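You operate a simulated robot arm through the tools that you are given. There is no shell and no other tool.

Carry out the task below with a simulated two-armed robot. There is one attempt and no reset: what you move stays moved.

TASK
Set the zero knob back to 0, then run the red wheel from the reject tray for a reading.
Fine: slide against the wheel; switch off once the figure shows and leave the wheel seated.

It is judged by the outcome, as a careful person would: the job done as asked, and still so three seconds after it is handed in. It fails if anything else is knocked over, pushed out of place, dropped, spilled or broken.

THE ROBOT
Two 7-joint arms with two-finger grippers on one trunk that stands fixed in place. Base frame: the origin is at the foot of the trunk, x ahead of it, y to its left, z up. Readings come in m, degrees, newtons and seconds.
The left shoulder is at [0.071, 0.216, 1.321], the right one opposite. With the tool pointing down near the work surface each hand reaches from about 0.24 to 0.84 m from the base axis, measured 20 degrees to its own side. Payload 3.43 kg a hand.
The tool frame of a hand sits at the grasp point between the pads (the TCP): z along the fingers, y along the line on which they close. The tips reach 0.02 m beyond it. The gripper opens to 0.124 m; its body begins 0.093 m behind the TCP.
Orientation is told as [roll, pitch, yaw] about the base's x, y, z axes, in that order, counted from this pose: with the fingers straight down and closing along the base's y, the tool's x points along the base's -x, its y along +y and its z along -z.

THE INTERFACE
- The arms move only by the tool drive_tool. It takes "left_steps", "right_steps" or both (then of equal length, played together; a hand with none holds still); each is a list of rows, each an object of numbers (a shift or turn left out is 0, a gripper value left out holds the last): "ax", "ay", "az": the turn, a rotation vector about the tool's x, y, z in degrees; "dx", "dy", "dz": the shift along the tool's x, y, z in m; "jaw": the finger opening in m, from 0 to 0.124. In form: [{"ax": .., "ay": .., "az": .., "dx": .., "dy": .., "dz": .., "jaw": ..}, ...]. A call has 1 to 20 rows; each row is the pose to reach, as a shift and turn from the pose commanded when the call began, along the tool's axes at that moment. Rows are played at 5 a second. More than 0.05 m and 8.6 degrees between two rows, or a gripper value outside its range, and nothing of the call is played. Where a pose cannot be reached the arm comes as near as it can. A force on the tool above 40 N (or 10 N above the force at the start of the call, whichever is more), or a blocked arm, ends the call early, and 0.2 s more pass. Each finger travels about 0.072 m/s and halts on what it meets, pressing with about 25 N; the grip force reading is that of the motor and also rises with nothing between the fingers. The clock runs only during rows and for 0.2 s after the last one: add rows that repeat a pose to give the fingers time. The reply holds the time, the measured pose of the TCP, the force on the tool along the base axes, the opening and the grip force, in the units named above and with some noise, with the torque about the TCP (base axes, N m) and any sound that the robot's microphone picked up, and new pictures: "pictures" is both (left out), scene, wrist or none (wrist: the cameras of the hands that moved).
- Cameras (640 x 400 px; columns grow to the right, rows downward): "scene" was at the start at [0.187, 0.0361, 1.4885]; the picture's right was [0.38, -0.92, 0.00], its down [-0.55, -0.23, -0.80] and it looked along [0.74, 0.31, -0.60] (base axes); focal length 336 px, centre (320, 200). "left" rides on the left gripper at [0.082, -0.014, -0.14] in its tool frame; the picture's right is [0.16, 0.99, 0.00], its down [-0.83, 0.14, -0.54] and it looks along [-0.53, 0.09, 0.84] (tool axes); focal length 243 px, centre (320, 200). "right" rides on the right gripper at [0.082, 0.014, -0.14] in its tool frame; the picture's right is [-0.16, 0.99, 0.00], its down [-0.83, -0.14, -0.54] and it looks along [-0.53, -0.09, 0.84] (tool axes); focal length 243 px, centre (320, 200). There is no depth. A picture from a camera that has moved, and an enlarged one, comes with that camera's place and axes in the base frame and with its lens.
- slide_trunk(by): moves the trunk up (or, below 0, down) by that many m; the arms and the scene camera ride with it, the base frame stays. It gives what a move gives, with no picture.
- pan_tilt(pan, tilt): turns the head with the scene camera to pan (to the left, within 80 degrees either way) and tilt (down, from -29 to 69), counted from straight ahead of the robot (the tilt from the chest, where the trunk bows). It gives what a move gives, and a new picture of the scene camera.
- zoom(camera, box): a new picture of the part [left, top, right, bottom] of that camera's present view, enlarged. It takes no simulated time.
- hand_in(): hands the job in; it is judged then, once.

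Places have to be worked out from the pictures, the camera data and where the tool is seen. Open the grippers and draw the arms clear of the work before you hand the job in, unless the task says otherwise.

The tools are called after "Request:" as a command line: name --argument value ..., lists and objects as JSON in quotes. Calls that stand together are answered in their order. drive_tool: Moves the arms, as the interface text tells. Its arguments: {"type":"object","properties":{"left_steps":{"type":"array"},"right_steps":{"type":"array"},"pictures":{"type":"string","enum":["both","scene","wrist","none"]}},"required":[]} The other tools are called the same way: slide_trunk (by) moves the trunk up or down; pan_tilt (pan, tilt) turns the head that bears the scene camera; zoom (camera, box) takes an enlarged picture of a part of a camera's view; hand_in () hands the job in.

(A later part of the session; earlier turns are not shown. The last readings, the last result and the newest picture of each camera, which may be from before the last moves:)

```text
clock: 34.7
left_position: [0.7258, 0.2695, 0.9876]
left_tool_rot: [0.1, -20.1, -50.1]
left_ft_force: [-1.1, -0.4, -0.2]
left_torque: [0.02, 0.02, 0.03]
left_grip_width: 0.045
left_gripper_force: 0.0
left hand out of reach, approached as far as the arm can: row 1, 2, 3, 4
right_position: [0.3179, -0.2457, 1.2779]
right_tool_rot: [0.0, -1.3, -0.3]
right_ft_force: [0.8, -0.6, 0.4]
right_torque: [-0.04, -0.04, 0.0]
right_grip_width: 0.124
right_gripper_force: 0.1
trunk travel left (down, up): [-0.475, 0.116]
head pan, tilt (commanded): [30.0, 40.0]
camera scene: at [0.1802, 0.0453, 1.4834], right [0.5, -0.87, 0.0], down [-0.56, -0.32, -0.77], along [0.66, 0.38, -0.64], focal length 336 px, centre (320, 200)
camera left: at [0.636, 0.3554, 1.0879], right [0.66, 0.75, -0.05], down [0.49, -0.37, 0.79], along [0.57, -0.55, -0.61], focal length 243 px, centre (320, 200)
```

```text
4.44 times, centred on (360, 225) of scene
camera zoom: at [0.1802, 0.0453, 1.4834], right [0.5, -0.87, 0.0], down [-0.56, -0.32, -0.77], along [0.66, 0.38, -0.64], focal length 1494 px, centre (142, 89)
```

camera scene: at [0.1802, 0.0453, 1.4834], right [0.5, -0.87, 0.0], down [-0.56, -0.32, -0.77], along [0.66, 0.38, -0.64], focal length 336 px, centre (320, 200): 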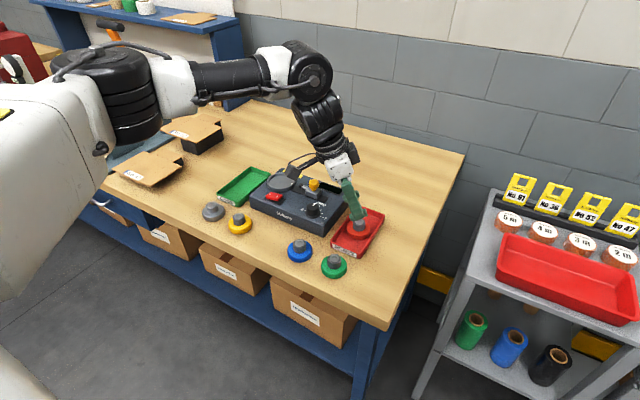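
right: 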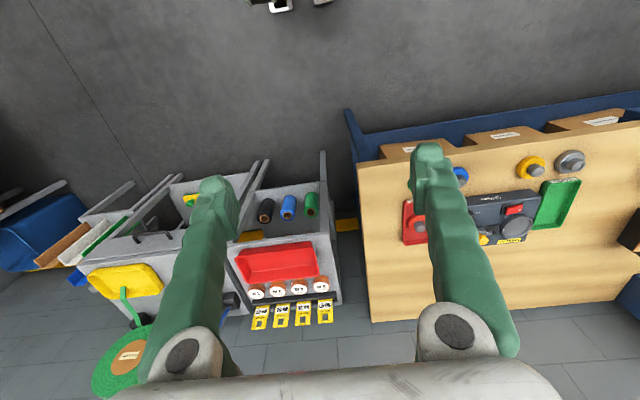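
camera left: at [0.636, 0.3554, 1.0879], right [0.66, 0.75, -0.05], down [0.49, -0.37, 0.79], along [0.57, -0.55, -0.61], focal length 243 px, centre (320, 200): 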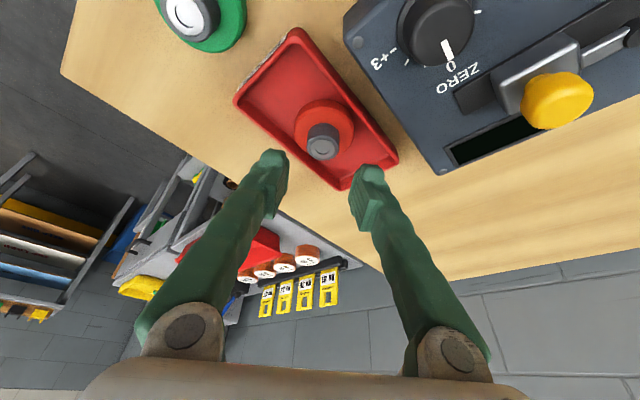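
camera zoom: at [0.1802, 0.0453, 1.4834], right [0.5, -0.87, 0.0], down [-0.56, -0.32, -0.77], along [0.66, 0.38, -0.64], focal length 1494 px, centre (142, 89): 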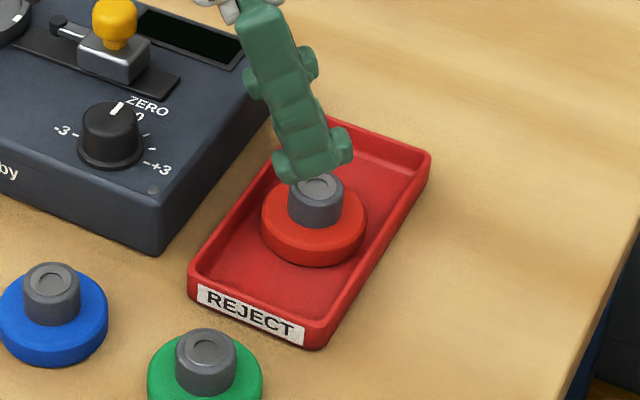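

At yaw −50° the arm hits another limit. I back off to a nearer, open spot with yaw about −10°, and will then approach the wheel from the front at low height, where reach should be best.

Request:
drive_tool --left_steps '[{"ax": -2.3, "az": -6.3, "dx": 0.0063, "dy": -0.0099, "dz": -0.0133, "jaw": 0.045}, {"ax": -4.6, "az": -12.5, "dx": 0.0127, "dy": -0.0199, "dz": -0.0266, "jaw": 0.045}, {"ax": -6.8, "az": -18.8, "dx": 0.019, "dy": -0.0298, "dz": -0.04, "jaw": 0.045}, {"ax": -9.1, "az": -25.1, "dx": 0.0253, "dy": -0.0397, "dz": -0.0531, "jaw": 0.045}, {"ax": -11.4, "az": -31.3, "dx": 0.0317, "dy": -0.0497, "dz": -0.0664, "jaw": 0.045}, {"ax": -13.7, "az": -37.6, "dx": 0.038, "dy": -0.0596, "dz": -0.0797, "jaw": 0.045}, {"ax": -13.7, "az": -37.6, "dx": 0.038, "dy": -0.0596, "dz": -0.0797, "jaw": 0.045}]'

```text
clock: 36.3
left_position: [0.64, 0.2782, 1.0468]
left_tool_rot: [0.1, -20.1, -9.9]
left_ft_force: [0.5, 0.0, -0.3]
left_torque: [-0.02, 0.01, 0.0]
left_grip_width: 0.0452
left_gripper_force: 0.0
right_position: [0.3172, -0.245, 1.2774]
right_tool_rot: [0.1, -1.3, -0.3]
right_ft_force: [0.3, 0.2, 0.4]
right_torque: [-0.03, 0.03, 0.0]
right_grip_width: 0.124
right_gripper_force: 0.0
trunk travel left (down, up): [-0.475, 0.116]
head pan, tilt (commanded): [30.0, 40.0]
camera scene: at [0.1804, 0.0455, 1.4833], right [0.5, -0.87, 0.0], down [-0.56, -0.32, -0.77], along [0.66, 0.38, -0.64], focal length 336 px, centre (320, 200)
camera left: at [0.515, 0.2864, 1.1492], right [0.02, 1.0, -0.06], down [0.61, 0.03, 0.79], along [0.79, -0.05, -0.61], focal length 243 px, centre (320, 200)
```

scene: 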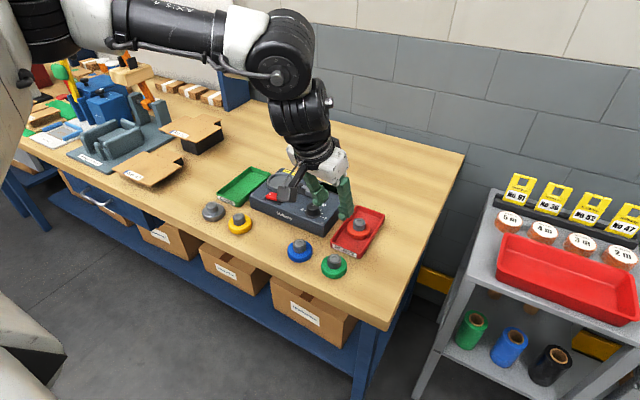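
left: 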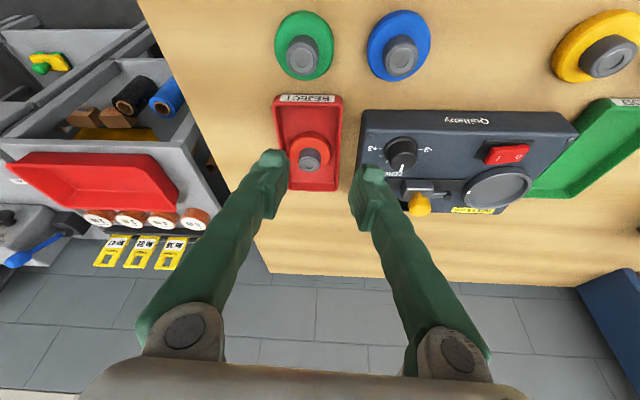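

Clear and reachable here. I now move forward and down along a straight line toward (0.738, 0.256, 0.96) at yaw −10°.

Request:
drive_tool --left_steps '[{"dx": -0.0129, "dy": -0.001, "dz": 0.0232, "jaw": 0.045}, {"dx": -0.0258, "dy": -0.0019, "dz": 0.0465, "jaw": 0.045}, {"dx": -0.0386, "dy": -0.0029, "dz": 0.0697, "jaw": 0.045}, {"dx": -0.0515, "dy": -0.0038, "dz": 0.093, "jaw": 0.045}, {"dx": -0.0644, "dy": -0.0048, "dz": 0.1162, "jaw": 0.045}, {"dx": -0.0644, "dy": -0.0048, "dz": 0.1162, "jaw": 0.045}]'

Request:
zoom --camera "left" --box '[240, 90, 400, 210]'

```text
clock: 37.7
left_position: [0.713, 0.2625, 0.9652]
left_tool_rot: [0.1, -20.1, -10.1]
left_ft_force: [0.5, 0.1, -0.4]
left_torque: [0.0, 0.02, -0.01]
left_grip_width: 0.0449
left_gripper_force: 0.1
left hand out of reach, approached as far as the arm can: row 4, 5, 6
right_position: [0.317, -0.246, 1.2784]
right_tool_rot: [0.0, -1.3, -0.4]
right_ft_force: [0.1, -0.8, -0.3]
right_torque: [-0.02, 0.03, 0.02]
right_grip_width: 0.1237
right_gripper_force: 0.0
trunk travel left (down, up): [-0.475, 0.116]
head pan, tilt (commanded): [30.0, 40.0]
camera scene: at [0.1802, 0.045, 1.4834], right [0.5, -0.87, 0.0], down [-0.56, -0.32, -0.77], along [0.66, 0.38, -0.64], focal length 336 px, centre (320, 200)
camera left: at [0.5867, 0.27, 1.0655], right [0.02, 1.0, -0.05], down [0.61, 0.03, 0.79], along [0.79, -0.05, -0.61], focal length 243 px, centre (320, 200)
```

scene: 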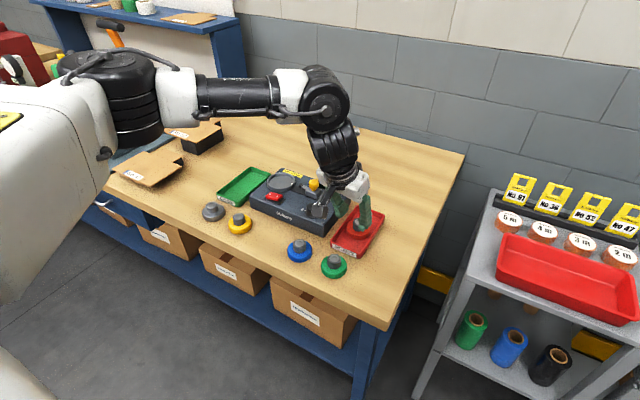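
left: 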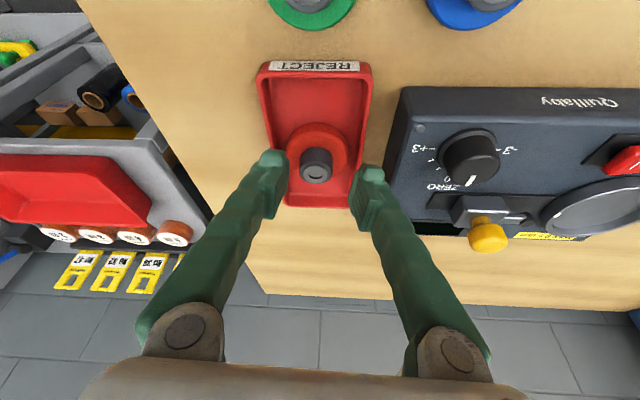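

```text
3.33 times, centred on (320, 150) of left
camera zoom: at [0.5867, 0.27, 1.0655], right [0.02, 1.0, -0.05], down [0.61, 0.03, 0.79], along [0.79, -0.05, -0.61], focal length 809 px, centre (320, 367)
```

zoom: 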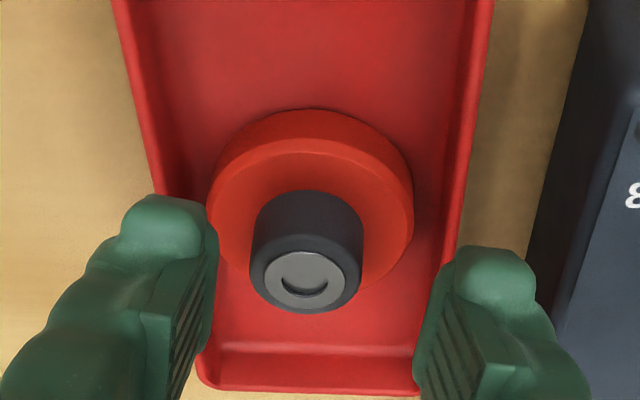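

The reached points suggest the limit is on where the wrist can be, so a stronger forward tilt (−30°) with yaw −25° should bring the wheel within reach. I lift slightly and re-orient.

Request:
drive_tool --left_steps '[{"dx": -0.0093, "dy": 0.0004, "dz": -0.0152, "jaw": 0.045}, {"dx": -0.0186, "dy": 0.0007, "dz": -0.0305, "ax": 1.6, "ay": -2.5, "az": 3.4, "jaw": 0.045}, {"dx": -0.0186, "dy": 0.0007, "dz": -0.0305, "ax": 3.2, "ay": -5.0, "az": 6.8, "jaw": 0.045}, {"dx": -0.0186, "dy": 0.0007, "dz": -0.0305, "ax": 4.8, "ay": -7.5, "az": 10.2, "jaw": 0.045}, {"dx": -0.0186, "dy": 0.0007, "dz": -0.0305, "ax": 6.36, "ay": -10.0, "az": 13.65, "jaw": 0.045}, {"dx": -0.0186, "dy": 0.0007, "dz": -0.0305, "ax": 6.36, "ay": -10.0, "az": 13.65, "jaw": 0.045}]' --pictures "wrist"

```text
clock: 39.1
left_position: [0.7194, 0.2594, 0.9991]
left_tool_rot: [0.2, -30.1, -25.2]
left_ft_force: [-0.1, -0.8, 1.2]
left_torque: [-0.01, 0.04, 0.03]
left_grip_width: 0.0449
left_gripper_force: 0.0
right_position: [0.3171, -0.2461, 1.2783]
right_tool_rot: [-0.1, -1.3, -0.2]
right_ft_force: [-0.2, -0.6, 0.4]
right_torque: [0.05, -0.01, -0.01]
right_grip_width: 0.1241
right_gripper_force: 0.0
trunk travel left (down, up): [-0.475, 0.116]
head pan, tilt (commanded): [30.0, 40.0]
camera left: at [0.5865, 0.3079, 1.0773], right [0.29, 0.95, -0.08], down [0.46, -0.07, 0.88], along [0.84, -0.29, -0.46], focal length 243 px, centre (320, 200)
```

left: 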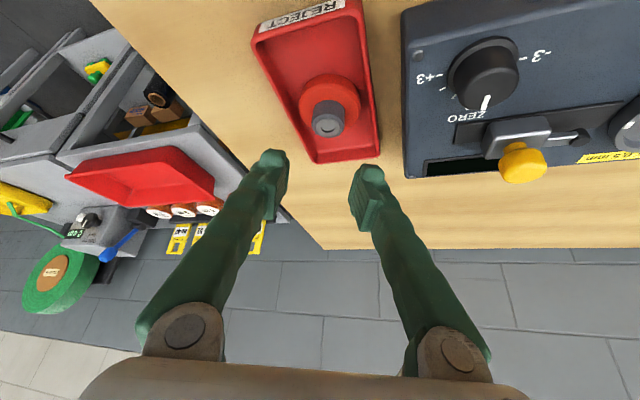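

The orientation is good and fully reached. I now move over the wheel centre at z ≈ 0.965.

Request:
drive_tool --left_steps '[{"dx": 0.0005, "dy": 0.0024, "dz": 0.0194, "jaw": 0.045}, {"dx": 0.001, "dy": 0.0048, "dz": 0.0388, "jaw": 0.045}, {"dx": 0.001, "dy": 0.0048, "dz": 0.0388, "jaw": 0.045}]'

Request:
zoom --camera "left" --box '[240, 80, 400, 200]'

Request:
zoom --camera "scene" --box '[310, 180, 410, 270]'

```text
clock: 39.9
left_position: [0.7376, 0.2575, 0.9667]
left_tool_rot: [0.1, -30.1, -25.2]
left_ft_force: [0.4, 0.2, -0.1]
left_torque: [0.01, 0.0, -0.01]
left_grip_width: 0.045
left_gripper_force: 0.1
right_position: [0.3163, -0.2468, 1.2792]
right_tool_rot: [0.0, -1.4, -0.3]
right_ft_force: [-0.3, -0.3, 0.3]
right_torque: [0.01, 0.0, 0.03]
right_grip_width: 0.1239
right_gripper_force: 0.1
trunk travel left (down, up): [-0.475, 0.116]
head pan, tilt (commanded): [30.0, 40.0]
camera scene: at [0.1794, 0.0453, 1.4835], right [0.5, -0.87, 0.0], down [-0.56, -0.32, -0.77], along [0.66, 0.38, -0.64], focal length 336 px, centre (320, 200)
camera left: at [0.6045, 0.3044, 1.0437], right [0.29, 0.95, -0.08], down [0.46, -0.07, 0.88], along [0.84, -0.29, -0.46], focal length 243 px, centre (320, 200)
```

scene: 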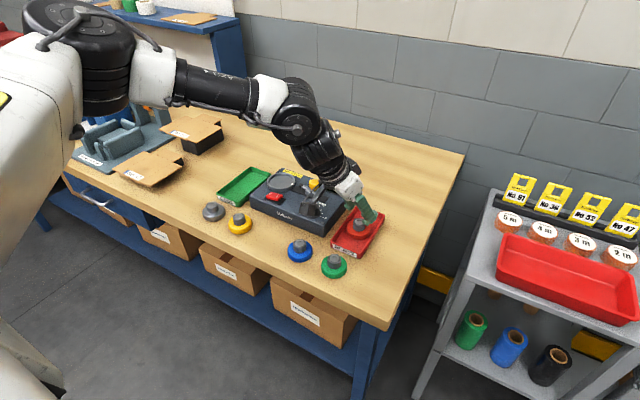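
left: 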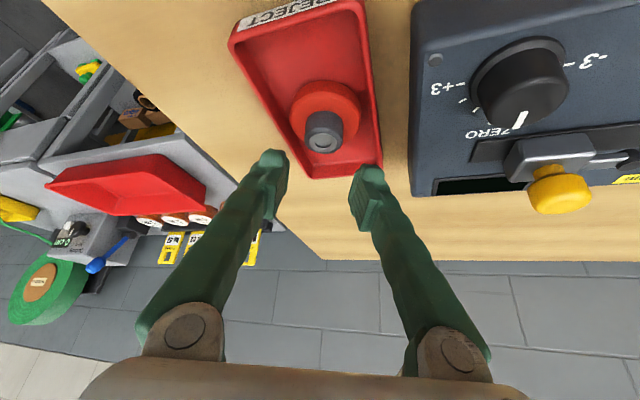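

```text
3.33 times, centred on (320, 140) of left
camera zoom: at [0.6045, 0.3044, 1.0437], right [0.29, 0.95, -0.08], down [0.46, -0.07, 0.88], along [0.84, -0.29, -0.46], focal length 809 px, centre (320, 400)
```

zoom: 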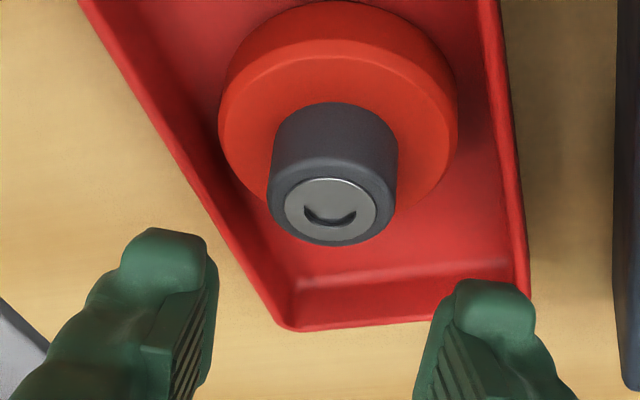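

```text
4.44 times, centred on (360, 225) of scene
camera zoom: at [0.1794, 0.0453, 1.4835], right [0.5, -0.87, 0.0], down [-0.56, -0.32, -0.77], along [0.66, 0.38, -0.64], focal length 1494 px, centre (142, 89)
```

zoom: 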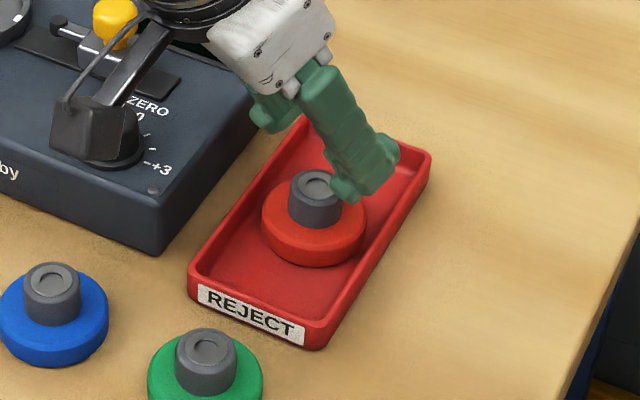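

Fully reached; the hub centre computes to (0.738, 0.2558), about 1.4 mm off the jaw centre line. I correct that and descend to z ≈ 0.928 around the hub.

Request:
drive_tool --left_steps '[{"dx": 0.0047, "dy": -0.0014, "dz": 0.0085, "jaw": 0.045}, {"dx": 0.0094, "dy": -0.0014, "dz": 0.0169, "jaw": 0.045}, {"dx": 0.0141, "dy": -0.0014, "dz": 0.0254, "jaw": 0.045}, {"dx": 0.0188, "dy": -0.0014, "dz": 0.0338, "jaw": 0.045}, {"dx": 0.0188, "dy": -0.0014, "dz": 0.0338, "jaw": 0.045}]'

Request:
zoom --camera "left" --box '[240, 110, 400, 230]'

Request:
zoom --camera "scene" --box '[320, 190, 400, 260]'

```text
clock: 41.1
left_position: [0.7383, 0.2569, 0.9261]
left_tool_rot: [0.2, -30.1, -25.2]
left_ft_force: [0.1, -0.3, 0.0]
left_torque: [-0.01, -0.04, 0.01]
left_grip_width: 0.0451
left_gripper_force: 0.1
right_position: [0.3175, -0.2458, 1.278]
right_tool_rot: [0.0, -1.3, -0.3]
right_ft_force: [-0.5, 0.5, -0.1]
right_torque: [0.0, -0.03, -0.03]
right_grip_width: 0.1237
right_gripper_force: 0.1
trunk travel left (down, up): [-0.475, 0.116]
head pan, tilt (commanded): [30.0, 40.0]
camera scene: at [0.1799, 0.0451, 1.4834], right [0.5, -0.87, 0.0], down [-0.56, -0.32, -0.77], along [0.66, 0.38, -0.64], focal length 336 px, centre (320, 200)
camera left: at [0.6046, 0.3032, 1.0043], right [0.29, 0.95, -0.08], down [0.46, -0.07, 0.88], along [0.84, -0.29, -0.46], focal length 243 px, centre (320, 200)
```

scene: 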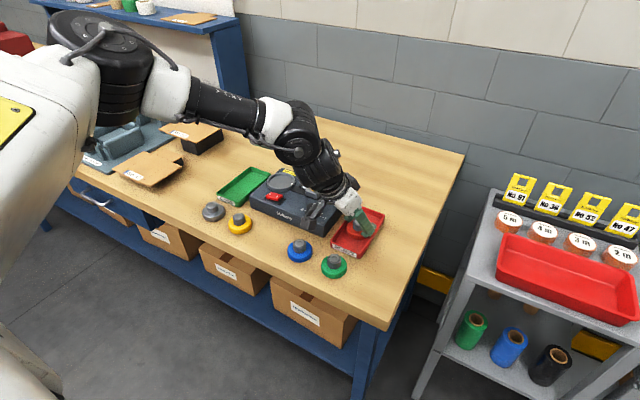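
left: 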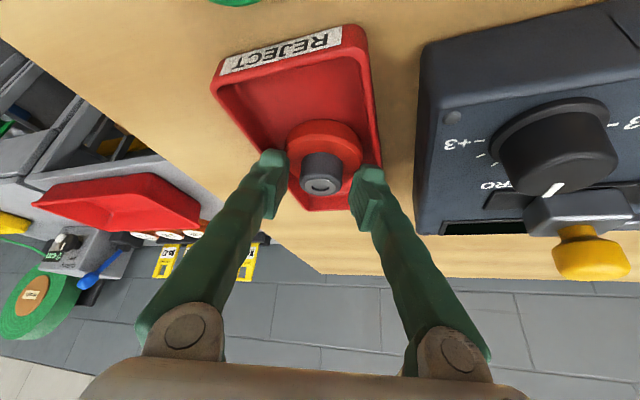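

```text
3.33 times, centred on (320, 170) of left
camera zoom: at [0.6046, 0.3032, 1.0043], right [0.29, 0.95, -0.08], down [0.46, -0.07, 0.88], along [0.84, -0.29, -0.46], focal length 809 px, centre (320, 300)
```

zoom: 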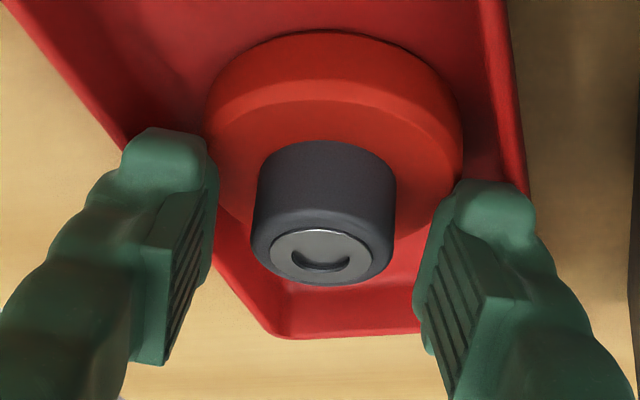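

```text
5.71 times, centred on (360, 225) of scene
camera zoom: at [0.1799, 0.0451, 1.4834], right [0.5, -0.87, 0.0], down [-0.56, -0.32, -0.77], along [0.66, 0.38, -0.64], focal length 1921 px, centre (91, 57)
```

zoom: 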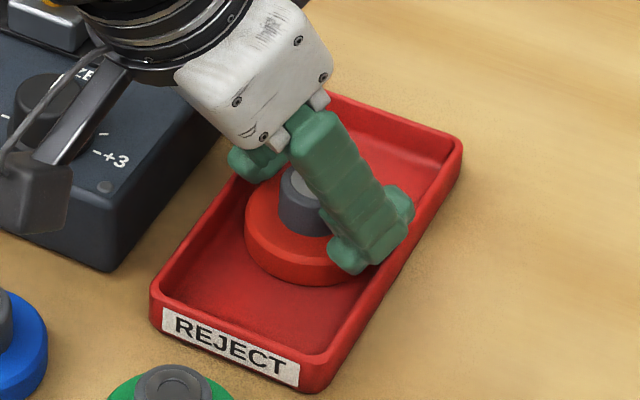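

The hub is well centred between the pads. I close on it and check the grip.

Request:
drive_tool --left_steps '[{"jaw": 0.036}, {"jaw": 0.022}, {"jaw": 0.022}, {"jaw": 0.022}]' --pictures "wrist"

Request:
zoom --camera "left" --box '[240, 110, 400, 230]'

```text
clock: 42.1
left_position: [0.7382, 0.2556, 0.9254]
left_tool_rot: [0.2, -30.2, -25.1]
left_ft_force: [-0.4, -0.2, 0.4]
left_torque: [0.02, 0.02, -0.02]
left_grip_width: 0.0287
left_gripper_force: 24.9
right_position: [0.3173, -0.2462, 1.2778]
right_tool_rot: [0.1, -1.3, -0.3]
right_ft_force: [0.0, 0.4, 0.5]
right_torque: [0.0, -0.02, -0.01]
right_grip_width: 0.124
right_gripper_force: 0.1
trunk travel left (down, up): [-0.475, 0.116]
head pan, tilt (commanded): [30.0, 40.0]
camera left: at [0.6048, 0.3031, 1.0043], right [0.29, 0.95, -0.08], down [0.46, -0.07, 0.88], along [0.84, -0.29, -0.46], focal length 243 px, centre (320, 200)
```

left: 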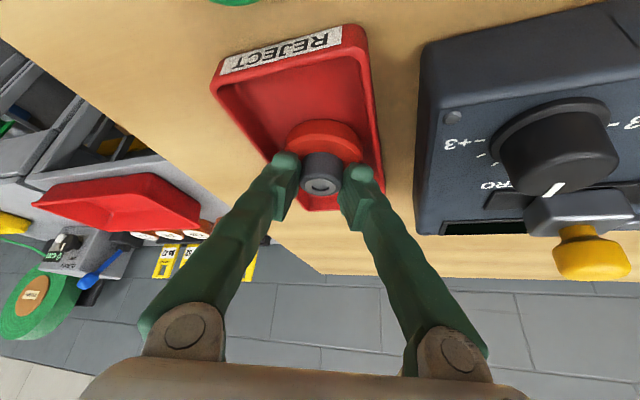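

```text
3.33 times, centred on (320, 170) of left
camera zoom: at [0.6048, 0.3031, 1.0043], right [0.29, 0.95, -0.08], down [0.46, -0.07, 0.88], along [0.84, -0.29, -0.46], focal length 809 px, centre (320, 300)
```

zoom: 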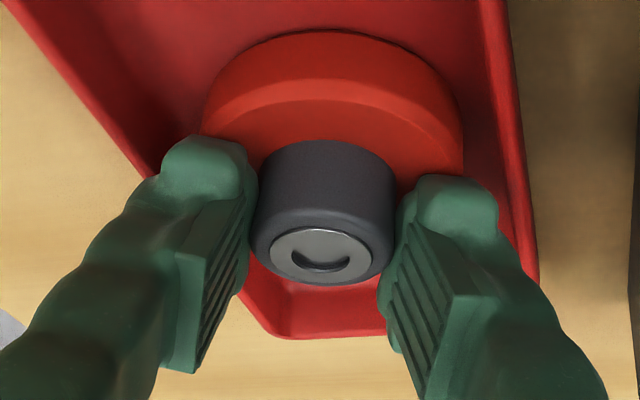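

The hub is gripped at 0.0287 m. I lift straight up 3 cm to confirm the wheel comes along and the tray stays.

Request:
drive_tool --left_steps '[{"dx": -0.0025, "dz": -0.0043, "jaw": 0.022}, {"dx": -0.005, "dz": -0.0087, "jaw": 0.022}, {"dx": -0.01, "dz": -0.0173, "jaw": 0.022}, {"dx": -0.015, "dz": -0.026, "jaw": 0.022}, {"dx": -0.015, "dz": -0.026, "jaw": 0.022}]'

Request:
zoom --camera "scene" --box '[310, 170, 410, 260]'

Request:
zoom --camera "left" --box '[240, 110, 400, 230]'

```text
clock: 43.3
left_position: [0.7391, 0.2562, 0.9567]
left_tool_rot: [0.2, -30.0, -25.2]
left_ft_force: [0.0, -0.5, -1.4]
left_torque: [-0.01, 0.0, -0.01]
left_grip_width: 0.0285
left_gripper_force: 24.9
right_position: [0.3186, -0.2461, 1.2781]
right_tool_rot: [0.0, -1.3, -0.3]
right_ft_force: [0.7, -0.4, 0.6]
right_torque: [-0.01, 0.0, 0.01]
right_grip_width: 0.1242
right_gripper_force: 0.1
trunk travel left (down, up): [-0.475, 0.116]
head pan, tilt (commanded): [30.0, 40.0]
camera scene: at [0.1804, 0.0452, 1.4833], right [0.5, -0.87, 0.0], down [-0.56, -0.32, -0.77], along [0.66, 0.38, -0.64], focal length 336 px, centre (320, 200)
camera left: at [0.6053, 0.3028, 1.0347], right [0.29, 0.95, -0.08], down [0.46, -0.07, 0.88], along [0.84, -0.29, -0.46], focal length 243 px, centre (320, 200)
```

scene: 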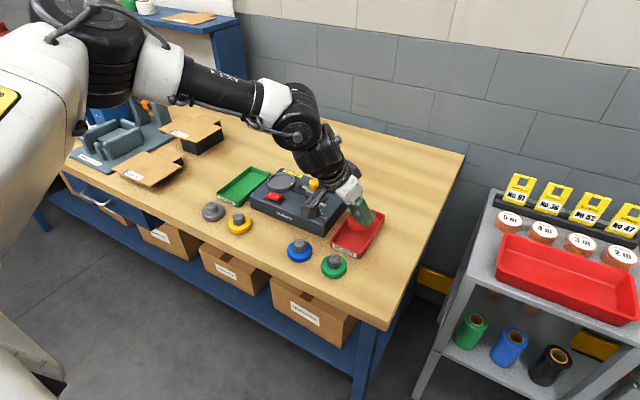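
left: 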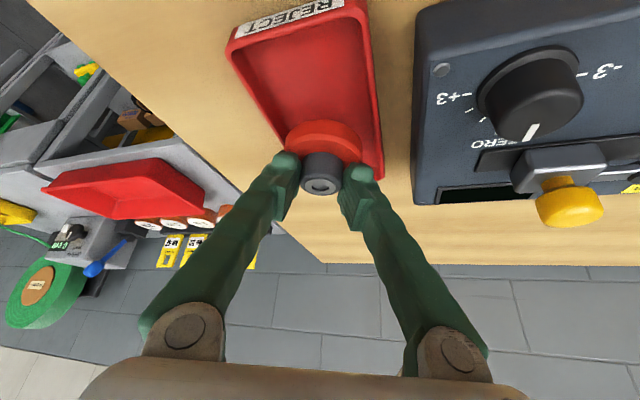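

```text
4.44 times, centred on (360, 215) of scene
camera zoom: at [0.1804, 0.0452, 1.4833], right [0.5, -0.87, 0.0], down [-0.56, -0.32, -0.77], along [0.66, 0.38, -0.64], focal length 1494 px, centre (142, 133)
```

zoom: 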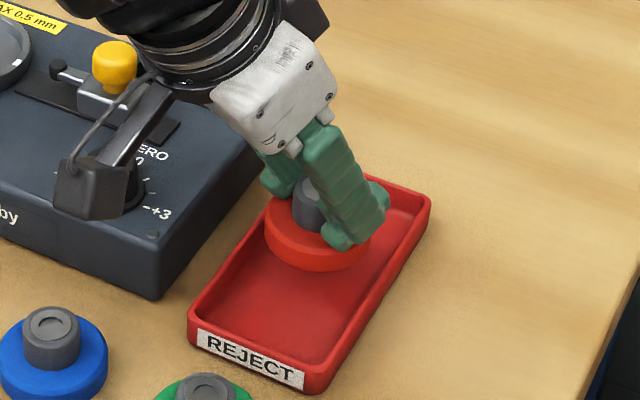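

```text
3.33 times, centred on (320, 170) of left
camera zoom: at [0.6053, 0.3028, 1.0347], right [0.29, 0.95, -0.08], down [0.46, -0.07, 0.88], along [0.84, -0.29, -0.46], focal length 809 px, centre (320, 300)
```

zoom: 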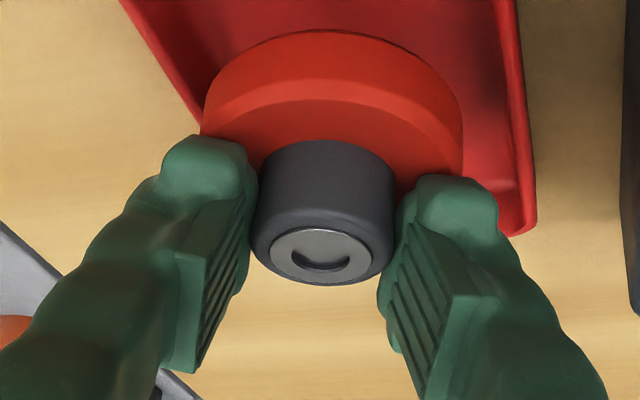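

The wheel is lifted level and the tray stayed put. I go up to z ≈ 1.015, back in front of the device controls, then across to y ≈ 0.4995 while turning the yaw back to 0.

Request:
drive_tool --left_steps '[{"dx": 0.0113, "dy": -0.0063, "dz": -0.029, "jaw": 0.022}, {"dx": 0.0225, "dy": -0.0127, "dz": -0.0579, "jaw": 0.022}, {"dx": 0.0338, "dy": -0.019, "dz": -0.0869, "jaw": 0.022}, {"dx": 0.0479, "dy": 0.0156, "dz": -0.0951, "ax": -2.1, "az": -3.63, "jaw": 0.022}, {"dx": 0.062, "dy": 0.0502, "dz": -0.1032, "ax": -4.2, "az": -7.27, "jaw": 0.022}, {"dx": 0.0761, "dy": 0.0848, "dz": -0.1114, "ax": -6.3, "az": -10.9, "jaw": 0.022}, {"dx": 0.0901, "dy": 0.1194, "dz": -0.1196, "ax": -8.4, "az": -14.5, "jaw": 0.022}, {"dx": 0.1042, "dy": 0.154, "dz": -0.1277, "ax": -10.5, "az": -18.2, "jaw": 0.022}, {"dx": 0.1183, "dy": 0.1886, "dz": -0.1359, "ax": -12.6, "az": -21.8, "jaw": 0.022}, {"dx": 0.1183, "dy": 0.1886, "dz": -0.1359, "ax": -12.6, "az": -21.8, "jaw": 0.022}]'

```text
clock: 45.5
left_position: [0.6646, 0.5005, 1.016]
left_tool_rot: [0.2, -30.1, 0.1]
left_ft_force: [-0.9, 0.7, -1.3]
left_torque: [-0.02, 0.02, 0.03]
left_grip_width: 0.0284
left_gripper_force: 25.6
right_position: [0.3161, -0.2474, 1.2785]
right_tool_rot: [0.0, -1.3, -0.4]
right_ft_force: [0.0, 0.1, 1.4]
right_torque: [0.01, -0.02, -0.01]
right_grip_width: 0.124
right_gripper_force: 0.1
trunk travel left (down, up): [-0.475, 0.116]
head pan, tilt (commanded): [30.0, 40.0]
camera scene: at [0.1805, 0.0447, 1.4834], right [0.5, -0.87, 0.0], down [-0.56, -0.32, -0.77], along [0.66, 0.38, -0.64], focal length 336 px, centre (320, 200)
camera left: at [0.5232, 0.484, 1.0937], right [-0.15, 0.99, -0.08], down [0.45, 0.14, 0.88], along [0.88, 0.09, -0.46], focal length 243 px, centre (320, 200)
```

scene: 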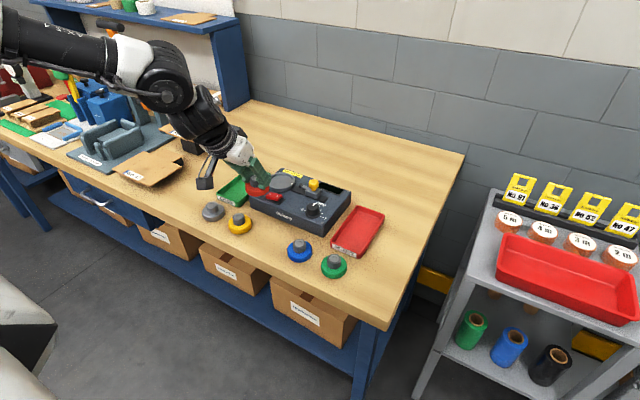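
left: 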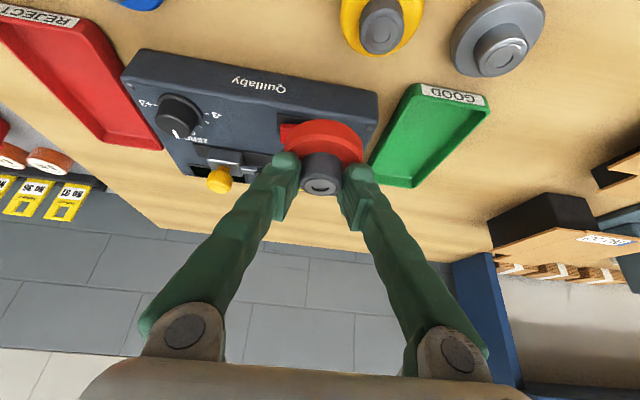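

The wheel is held level at (0.6646, 0.5005, 1.016). I move forward to above the dish, staying at this height, and check alignment.

Request:
drive_tool --left_steps '[{"dx": -0.0216, "dz": 0.0125, "jaw": 0.022}, {"dx": -0.0433, "dz": 0.025, "jaw": 0.022}, {"dx": -0.065, "dz": 0.0375, "jaw": 0.022}, {"dx": -0.0788, "dz": 0.0455, "dy": -0.0008, "jaw": 0.022}, {"dx": -0.0788, "dz": 0.0455, "dy": -0.0008, "jaw": 0.022}]'

Request:
zoom --camera "scene" --box '[240, 150, 320, 210]'

Request:
zoom --camera "left" --box '[240, 100, 400, 220]'

```text
clock: 46.7
left_position: [0.7542, 0.4992, 1.0168]
left_tool_rot: [0.1, -30.0, 0.0]
left_ft_force: [-0.8, 0.2, -1.1]
left_torque: [0.02, 0.0, 0.0]
left_grip_width: 0.0283
left_gripper_force: 25.1
right_position: [0.3169, -0.2452, 1.2789]
right_tool_rot: [-0.1, -1.2, -0.3]
right_ft_force: [-0.9, 0.0, -0.7]
right_torque: [0.01, -0.02, 0.01]
right_grip_width: 0.1237
right_gripper_force: 0.1
trunk travel left (down, up): [-0.475, 0.116]
head pan, tilt (commanded): [30.0, 40.0]
camera scene: at [0.1797, 0.0453, 1.4835], right [0.5, -0.87, 0.0], down [-0.56, -0.32, -0.77], along [0.66, 0.38, -0.64], focal length 336 px, centre (320, 200)
camera left: at [0.6136, 0.484, 1.094], right [-0.14, 0.99, -0.08], down [0.45, 0.14, 0.88], along [0.88, 0.09, -0.46], focal length 243 px, centre (320, 200)
```

scene: 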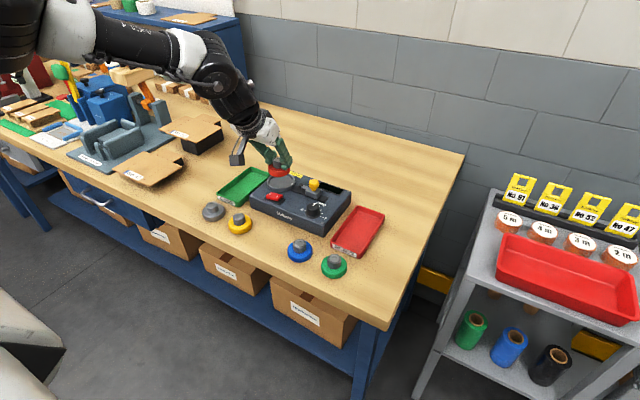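
left: 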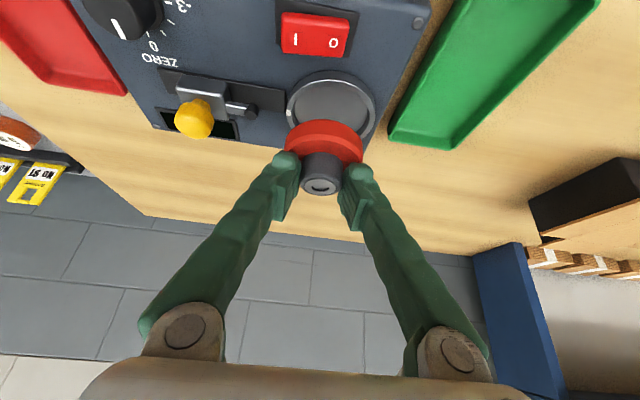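

```text
6.67 times, centred on (280, 180) of scene
camera zoom: at [0.1797, 0.0453, 1.4835], right [0.5, -0.87, 0.0], down [-0.56, -0.32, -0.77], along [0.66, 0.38, -0.64], focal length 2241 px, centre (587, 333)
```

zoom: 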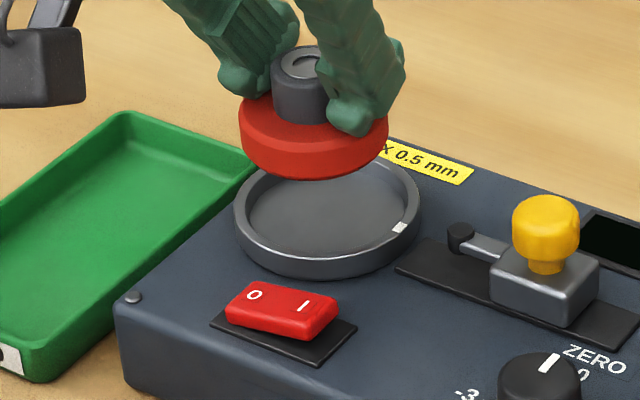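

```text
3.33 times, centred on (320, 160) of left
camera zoom: at [0.6136, 0.484, 1.094], right [-0.14, 0.99, -0.08], down [0.45, 0.14, 0.88], along [0.88, 0.09, -0.46], focal length 809 px, centre (320, 333)
```

zoom: 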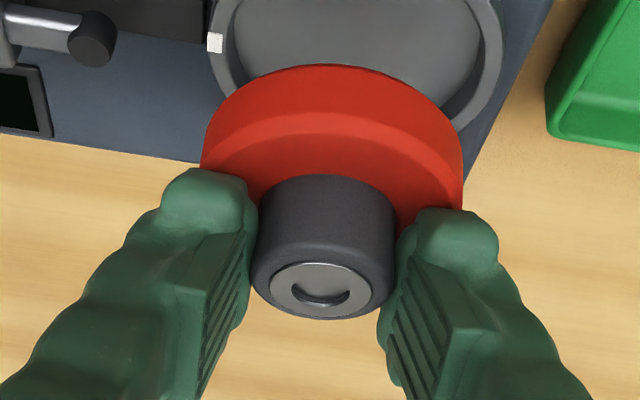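

The scene view shows good lateral alignment. I zoom on the visible part of the dish in the wrist camera to refine its centre.

Request:
zoom --camera "left" --box '[270, 60, 390, 150]'

Request:
zoom --camera "scene" --box '[262, 165, 302, 195]'

```text
4.44 times, centred on (330, 105) of left
camera zoom: at [0.6136, 0.484, 1.094], right [-0.14, 0.99, -0.08], down [0.45, 0.14, 0.88], along [0.88, 0.09, -0.46], focal length 1078 px, centre (276, 622)
```

zoom: 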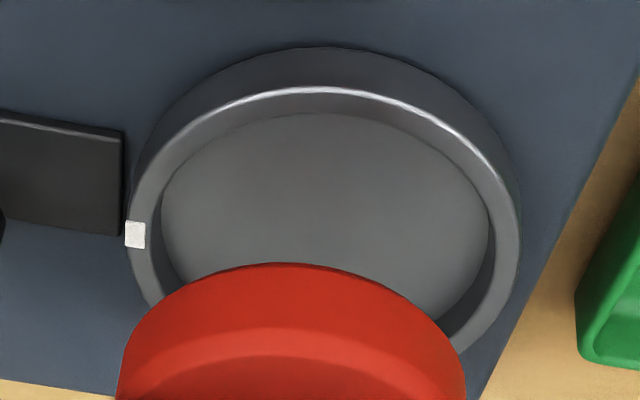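

```text
13.33 times, centred on (282, 180) of scene
camera zoom: at [0.1797, 0.0453, 1.4835], right [0.5, -0.87, 0.0], down [-0.56, -0.32, -0.77], along [0.66, 0.38, -0.64], focal length 4482 px, centre (827, 467)
```

zoom: 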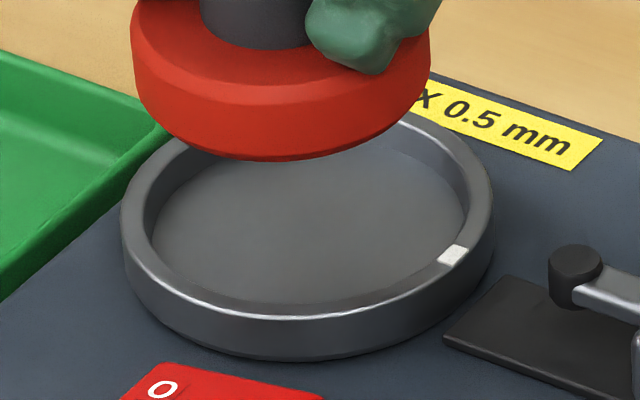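

Clearance around the wheel in the dish is about 3 mm radially, and I estimate the dish centre at (0.758, 0.4997). I nudge to TCP (0.7575, 0.4998) and lower to z ≈ 0.985, just above the rim.

Request:
drive_tool --left_steps '[{"dx": -0.0029, "dy": 0.0006, "dz": 0.0017, "jaw": 0.022}, {"dx": 0.003, "dy": 0.0006, "dz": 0.012, "jaw": 0.022}, {"dx": 0.008, "dy": 0.0006, "dz": 0.0205, "jaw": 0.022}, {"dx": 0.013, "dy": 0.0006, "dz": 0.0292, "jaw": 0.022}, {"dx": 0.013, "dy": 0.0006, "dz": 0.0292, "jaw": 0.022}]'

Request:
zoom --camera "scene" --box '[250, 155, 314, 203]'

Request:
zoom --camera "left" --box '[250, 80, 394, 188]'

```text
clock: 47.9
left_position: [0.7583, 0.4991, 0.9841]
left_tool_rot: [0.1, -30.1, 0.1]
left_ft_force: [0.3, -0.1, -1.6]
left_torque: [0.0, -0.02, -0.01]
left_grip_width: 0.0287
left_gripper_force: 25.2
right_position: [0.3177, -0.2478, 1.2789]
right_tool_rot: [0.0, -1.3, -0.3]
right_ft_force: [-0.4, -0.2, -0.1]
right_torque: [0.03, -0.02, -0.02]
right_grip_width: 0.1238
right_gripper_force: 0.1
trunk travel left (down, up): [-0.475, 0.116]
head pan, tilt (commanded): [30.0, 40.0]
camera scene: at [0.18, 0.0452, 1.4834], right [0.5, -0.87, 0.0], down [-0.56, -0.32, -0.77], along [0.66, 0.38, -0.64], focal length 336 px, centre (320, 200)
camera left: at [0.6173, 0.4849, 1.0619], right [-0.14, 0.99, -0.08], down [0.45, 0.14, 0.88], along [0.88, 0.09, -0.46], focal length 243 px, centre (320, 200)
```

scene: 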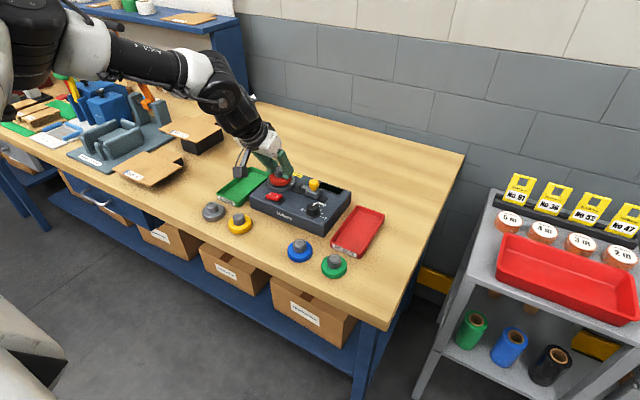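
left: 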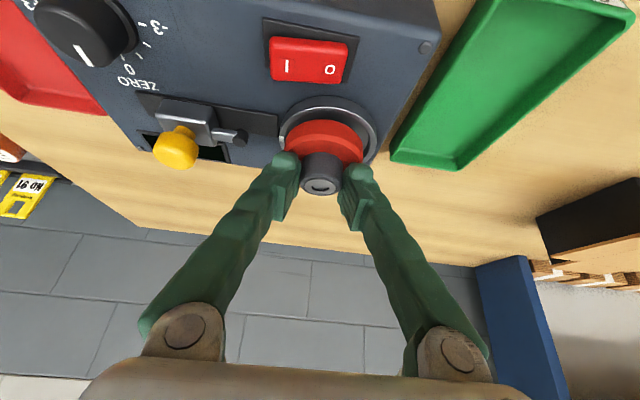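

```text
8.33 times, centred on (282, 179) of scene
camera zoom: at [0.18, 0.0452, 1.4834], right [0.5, -0.87, 0.0], down [-0.56, -0.32, -0.77], along [0.66, 0.38, -0.64], focal length 2802 px, centre (637, 375)
```

zoom: 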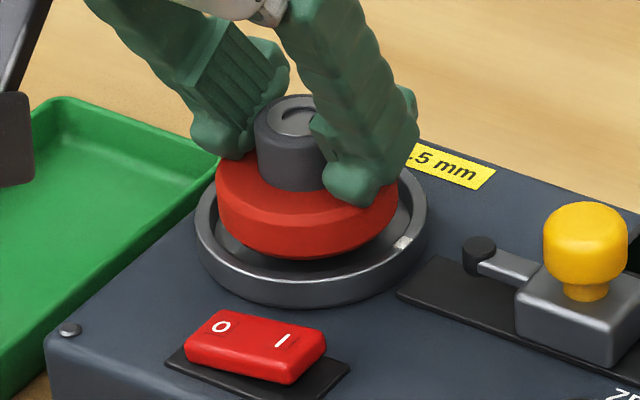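

```text
3.70 times, centred on (322, 134) of left
camera zoom: at [0.6173, 0.4849, 1.0619], right [-0.14, 0.99, -0.08], down [0.45, 0.14, 0.88], along [0.88, 0.09, -0.46], focal length 899 px, centre (313, 444)
```

zoom: 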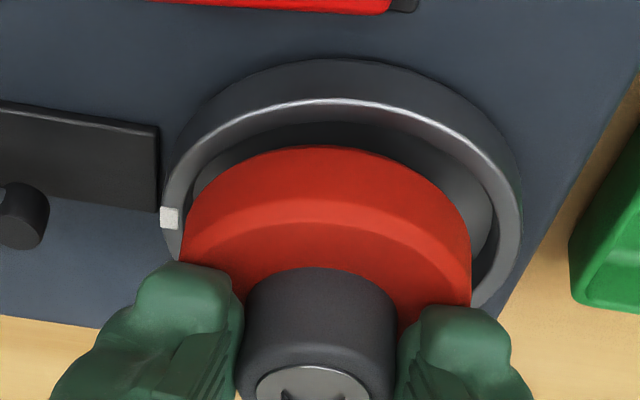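

Lateral alignment from the scene is within 0.5 mm; the wrist view suggests the dish centre is about 2 mm further forward. I shift +1.8 mm in x and lower another 8 mm into the dish mouth.

Request:
drive_tool --left_steps '[{"dx": -0.0016, "dy": 0.0006, "dz": 0.0009, "jaw": 0.022}, {"dx": 0.0004, "dy": 0.0006, "dz": 0.0044, "jaw": 0.022}, {"dx": 0.0024, "dy": 0.0006, "dz": 0.0078, "jaw": 0.022}, {"dx": 0.0024, "dy": 0.0006, "dz": 0.0078, "jaw": 0.022}]' --pictures "wrist"

Request:
zoom --camera "scene" --box '[250, 155, 314, 203]'

Request:
zoom --camera "left" --box '[250, 80, 394, 188]'

```text
clock: 48.9
left_position: [0.7601, 0.4995, 0.9795]
left_tool_rot: [0.1, -30.5, 0.0]
left_ft_force: [-0.4, 0.7, 14.0]
left_torque: [-0.18, 0.33, -0.02]
left_grip_width: 0.0288
left_gripper_force: 25.3
right_position: [0.3152, -0.2468, 1.2793]
right_tool_rot: [0.1, -1.4, -0.3]
right_ft_force: [-0.4, 0.6, 0.2]
right_torque: [0.0, 0.02, 0.0]
right_grip_width: 0.1242
right_gripper_force: 0.1
trunk travel left (down, up): [-0.475, 0.116]
head pan, tilt (commanded): [30.0, 40.0]
camera left: at [0.6195, 0.4843, 1.0567], right [-0.14, 0.99, -0.08], down [0.44, 0.14, 0.89], along [0.89, 0.09, -0.46], focal length 243 px, centre (320, 200)
```

left: 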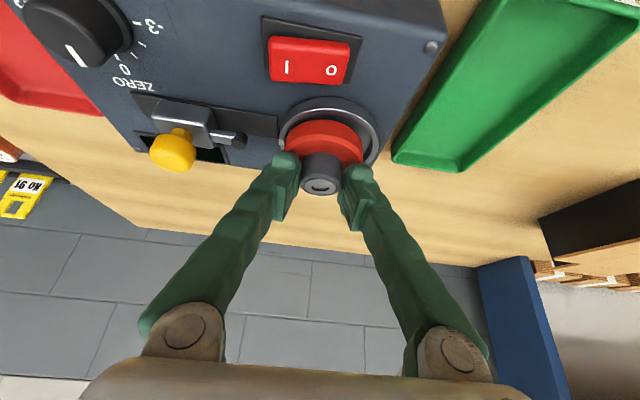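

```text
8.33 times, centred on (282, 179) of scene
camera zoom: at [0.1783, 0.0442, 1.4839], right [0.5, -0.87, 0.0], down [-0.56, -0.32, -0.77], along [0.66, 0.38, -0.64], focal length 2802 px, centre (637, 375)
```

zoom: 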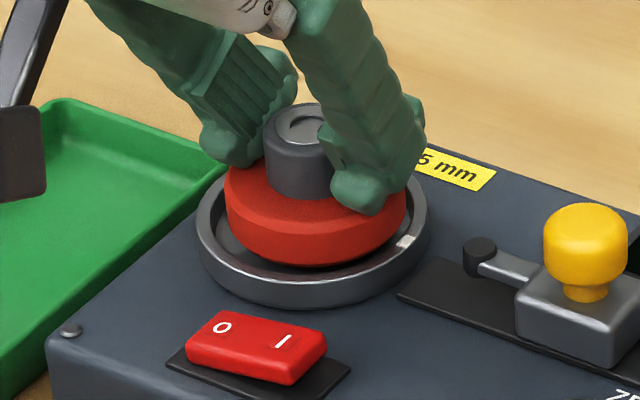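

```text
3.70 times, centred on (322, 134) of left
camera zoom: at [0.6195, 0.4843, 1.0567], right [-0.14, 0.99, -0.08], down [0.44, 0.14, 0.89], along [0.89, 0.09, -0.46], focal length 899 px, centre (313, 444)
```

zoom: 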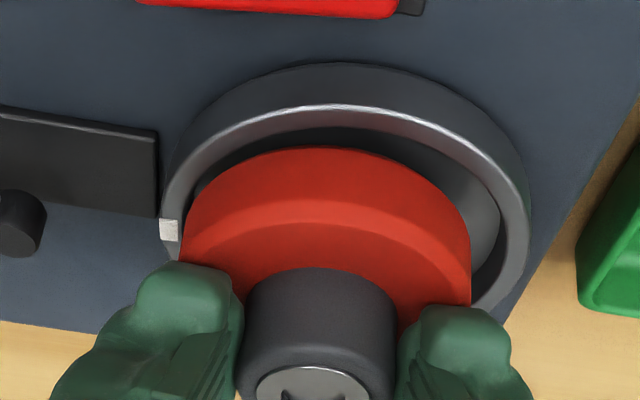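

The wheel touched the rim (14 N up) at z ≈ 0.9795, and both views show it sits about 2.7 mm too far toward −y. I lift 1 cm, shift +2.6 mm in y, and re-measure.

Request:
drive_tool --left_steps '[{"dx": -0.0025, "dz": -0.0044, "jaw": 0.022}, {"dx": -0.005, "dz": -0.0087, "jaw": 0.022}, {"dx": -0.005, "dy": 0.0026, "dz": -0.0087, "jaw": 0.022}, {"dx": -0.005, "dy": 0.0026, "dz": -0.0087, "jaw": 0.022}]' --pictures "wrist"

Request:
zoom --camera "scene" --box '[250, 155, 314, 203]'

Request:
zoom --camera "left" --box '[250, 80, 394, 188]'

```text
clock: 49.9
left_position: [0.7591, 0.5025, 0.9849]
left_tool_rot: [0.1, -30.2, 0.0]
left_ft_force: [0.2, 0.0, -0.8]
left_torque: [0.01, -0.03, -0.02]
left_grip_width: 0.0287
left_gripper_force: 25.0
right_position: [0.3164, -0.2461, 1.2793]
right_tool_rot: [0.1, -1.3, -0.4]
right_ft_force: [-0.1, 0.6, -0.3]
right_torque: [-0.02, 0.01, 0.0]
right_grip_width: 0.1239
right_gripper_force: 0.0
trunk travel left (down, up): [-0.475, 0.116]
head pan, tilt (commanded): [30.0, 40.0]
camera left: at [0.6192, 0.4878, 1.0634], right [-0.14, 0.99, -0.08], down [0.45, 0.14, 0.88], along [0.88, 0.09, -0.46], focal length 243 px, centre (320, 200)
```

left: 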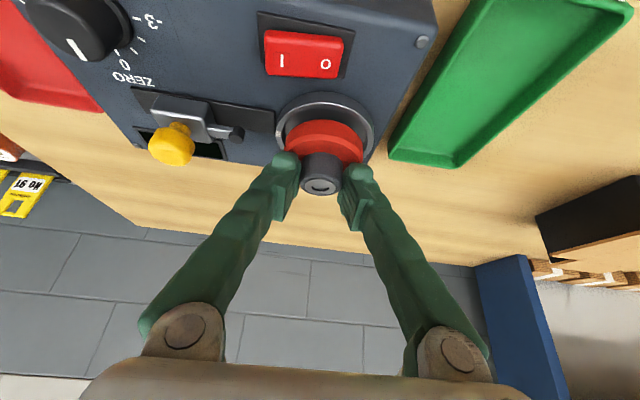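

```text
8.33 times, centred on (282, 179) of scene
camera zoom: at [0.1803, 0.0453, 1.4833], right [0.5, -0.87, 0.0], down [-0.56, -0.32, -0.77], along [0.66, 0.38, -0.64], focal length 2802 px, centre (637, 375)
```

zoom: 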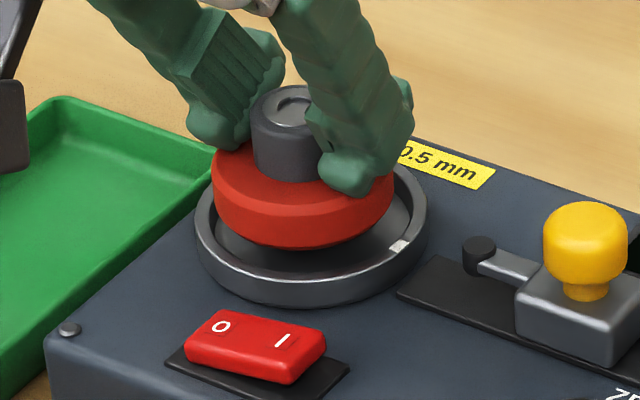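

```text
3.70 times, centred on (322, 134) of left
camera zoom: at [0.6192, 0.4878, 1.0634], right [-0.14, 0.99, -0.08], down [0.45, 0.14, 0.88], along [0.88, 0.09, -0.46], focal length 899 px, centre (313, 444)
```

zoom: 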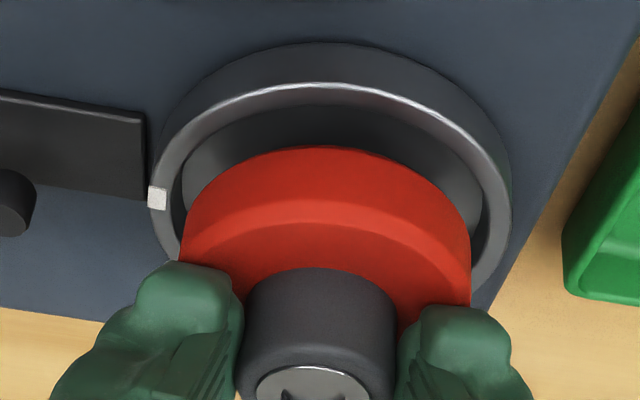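

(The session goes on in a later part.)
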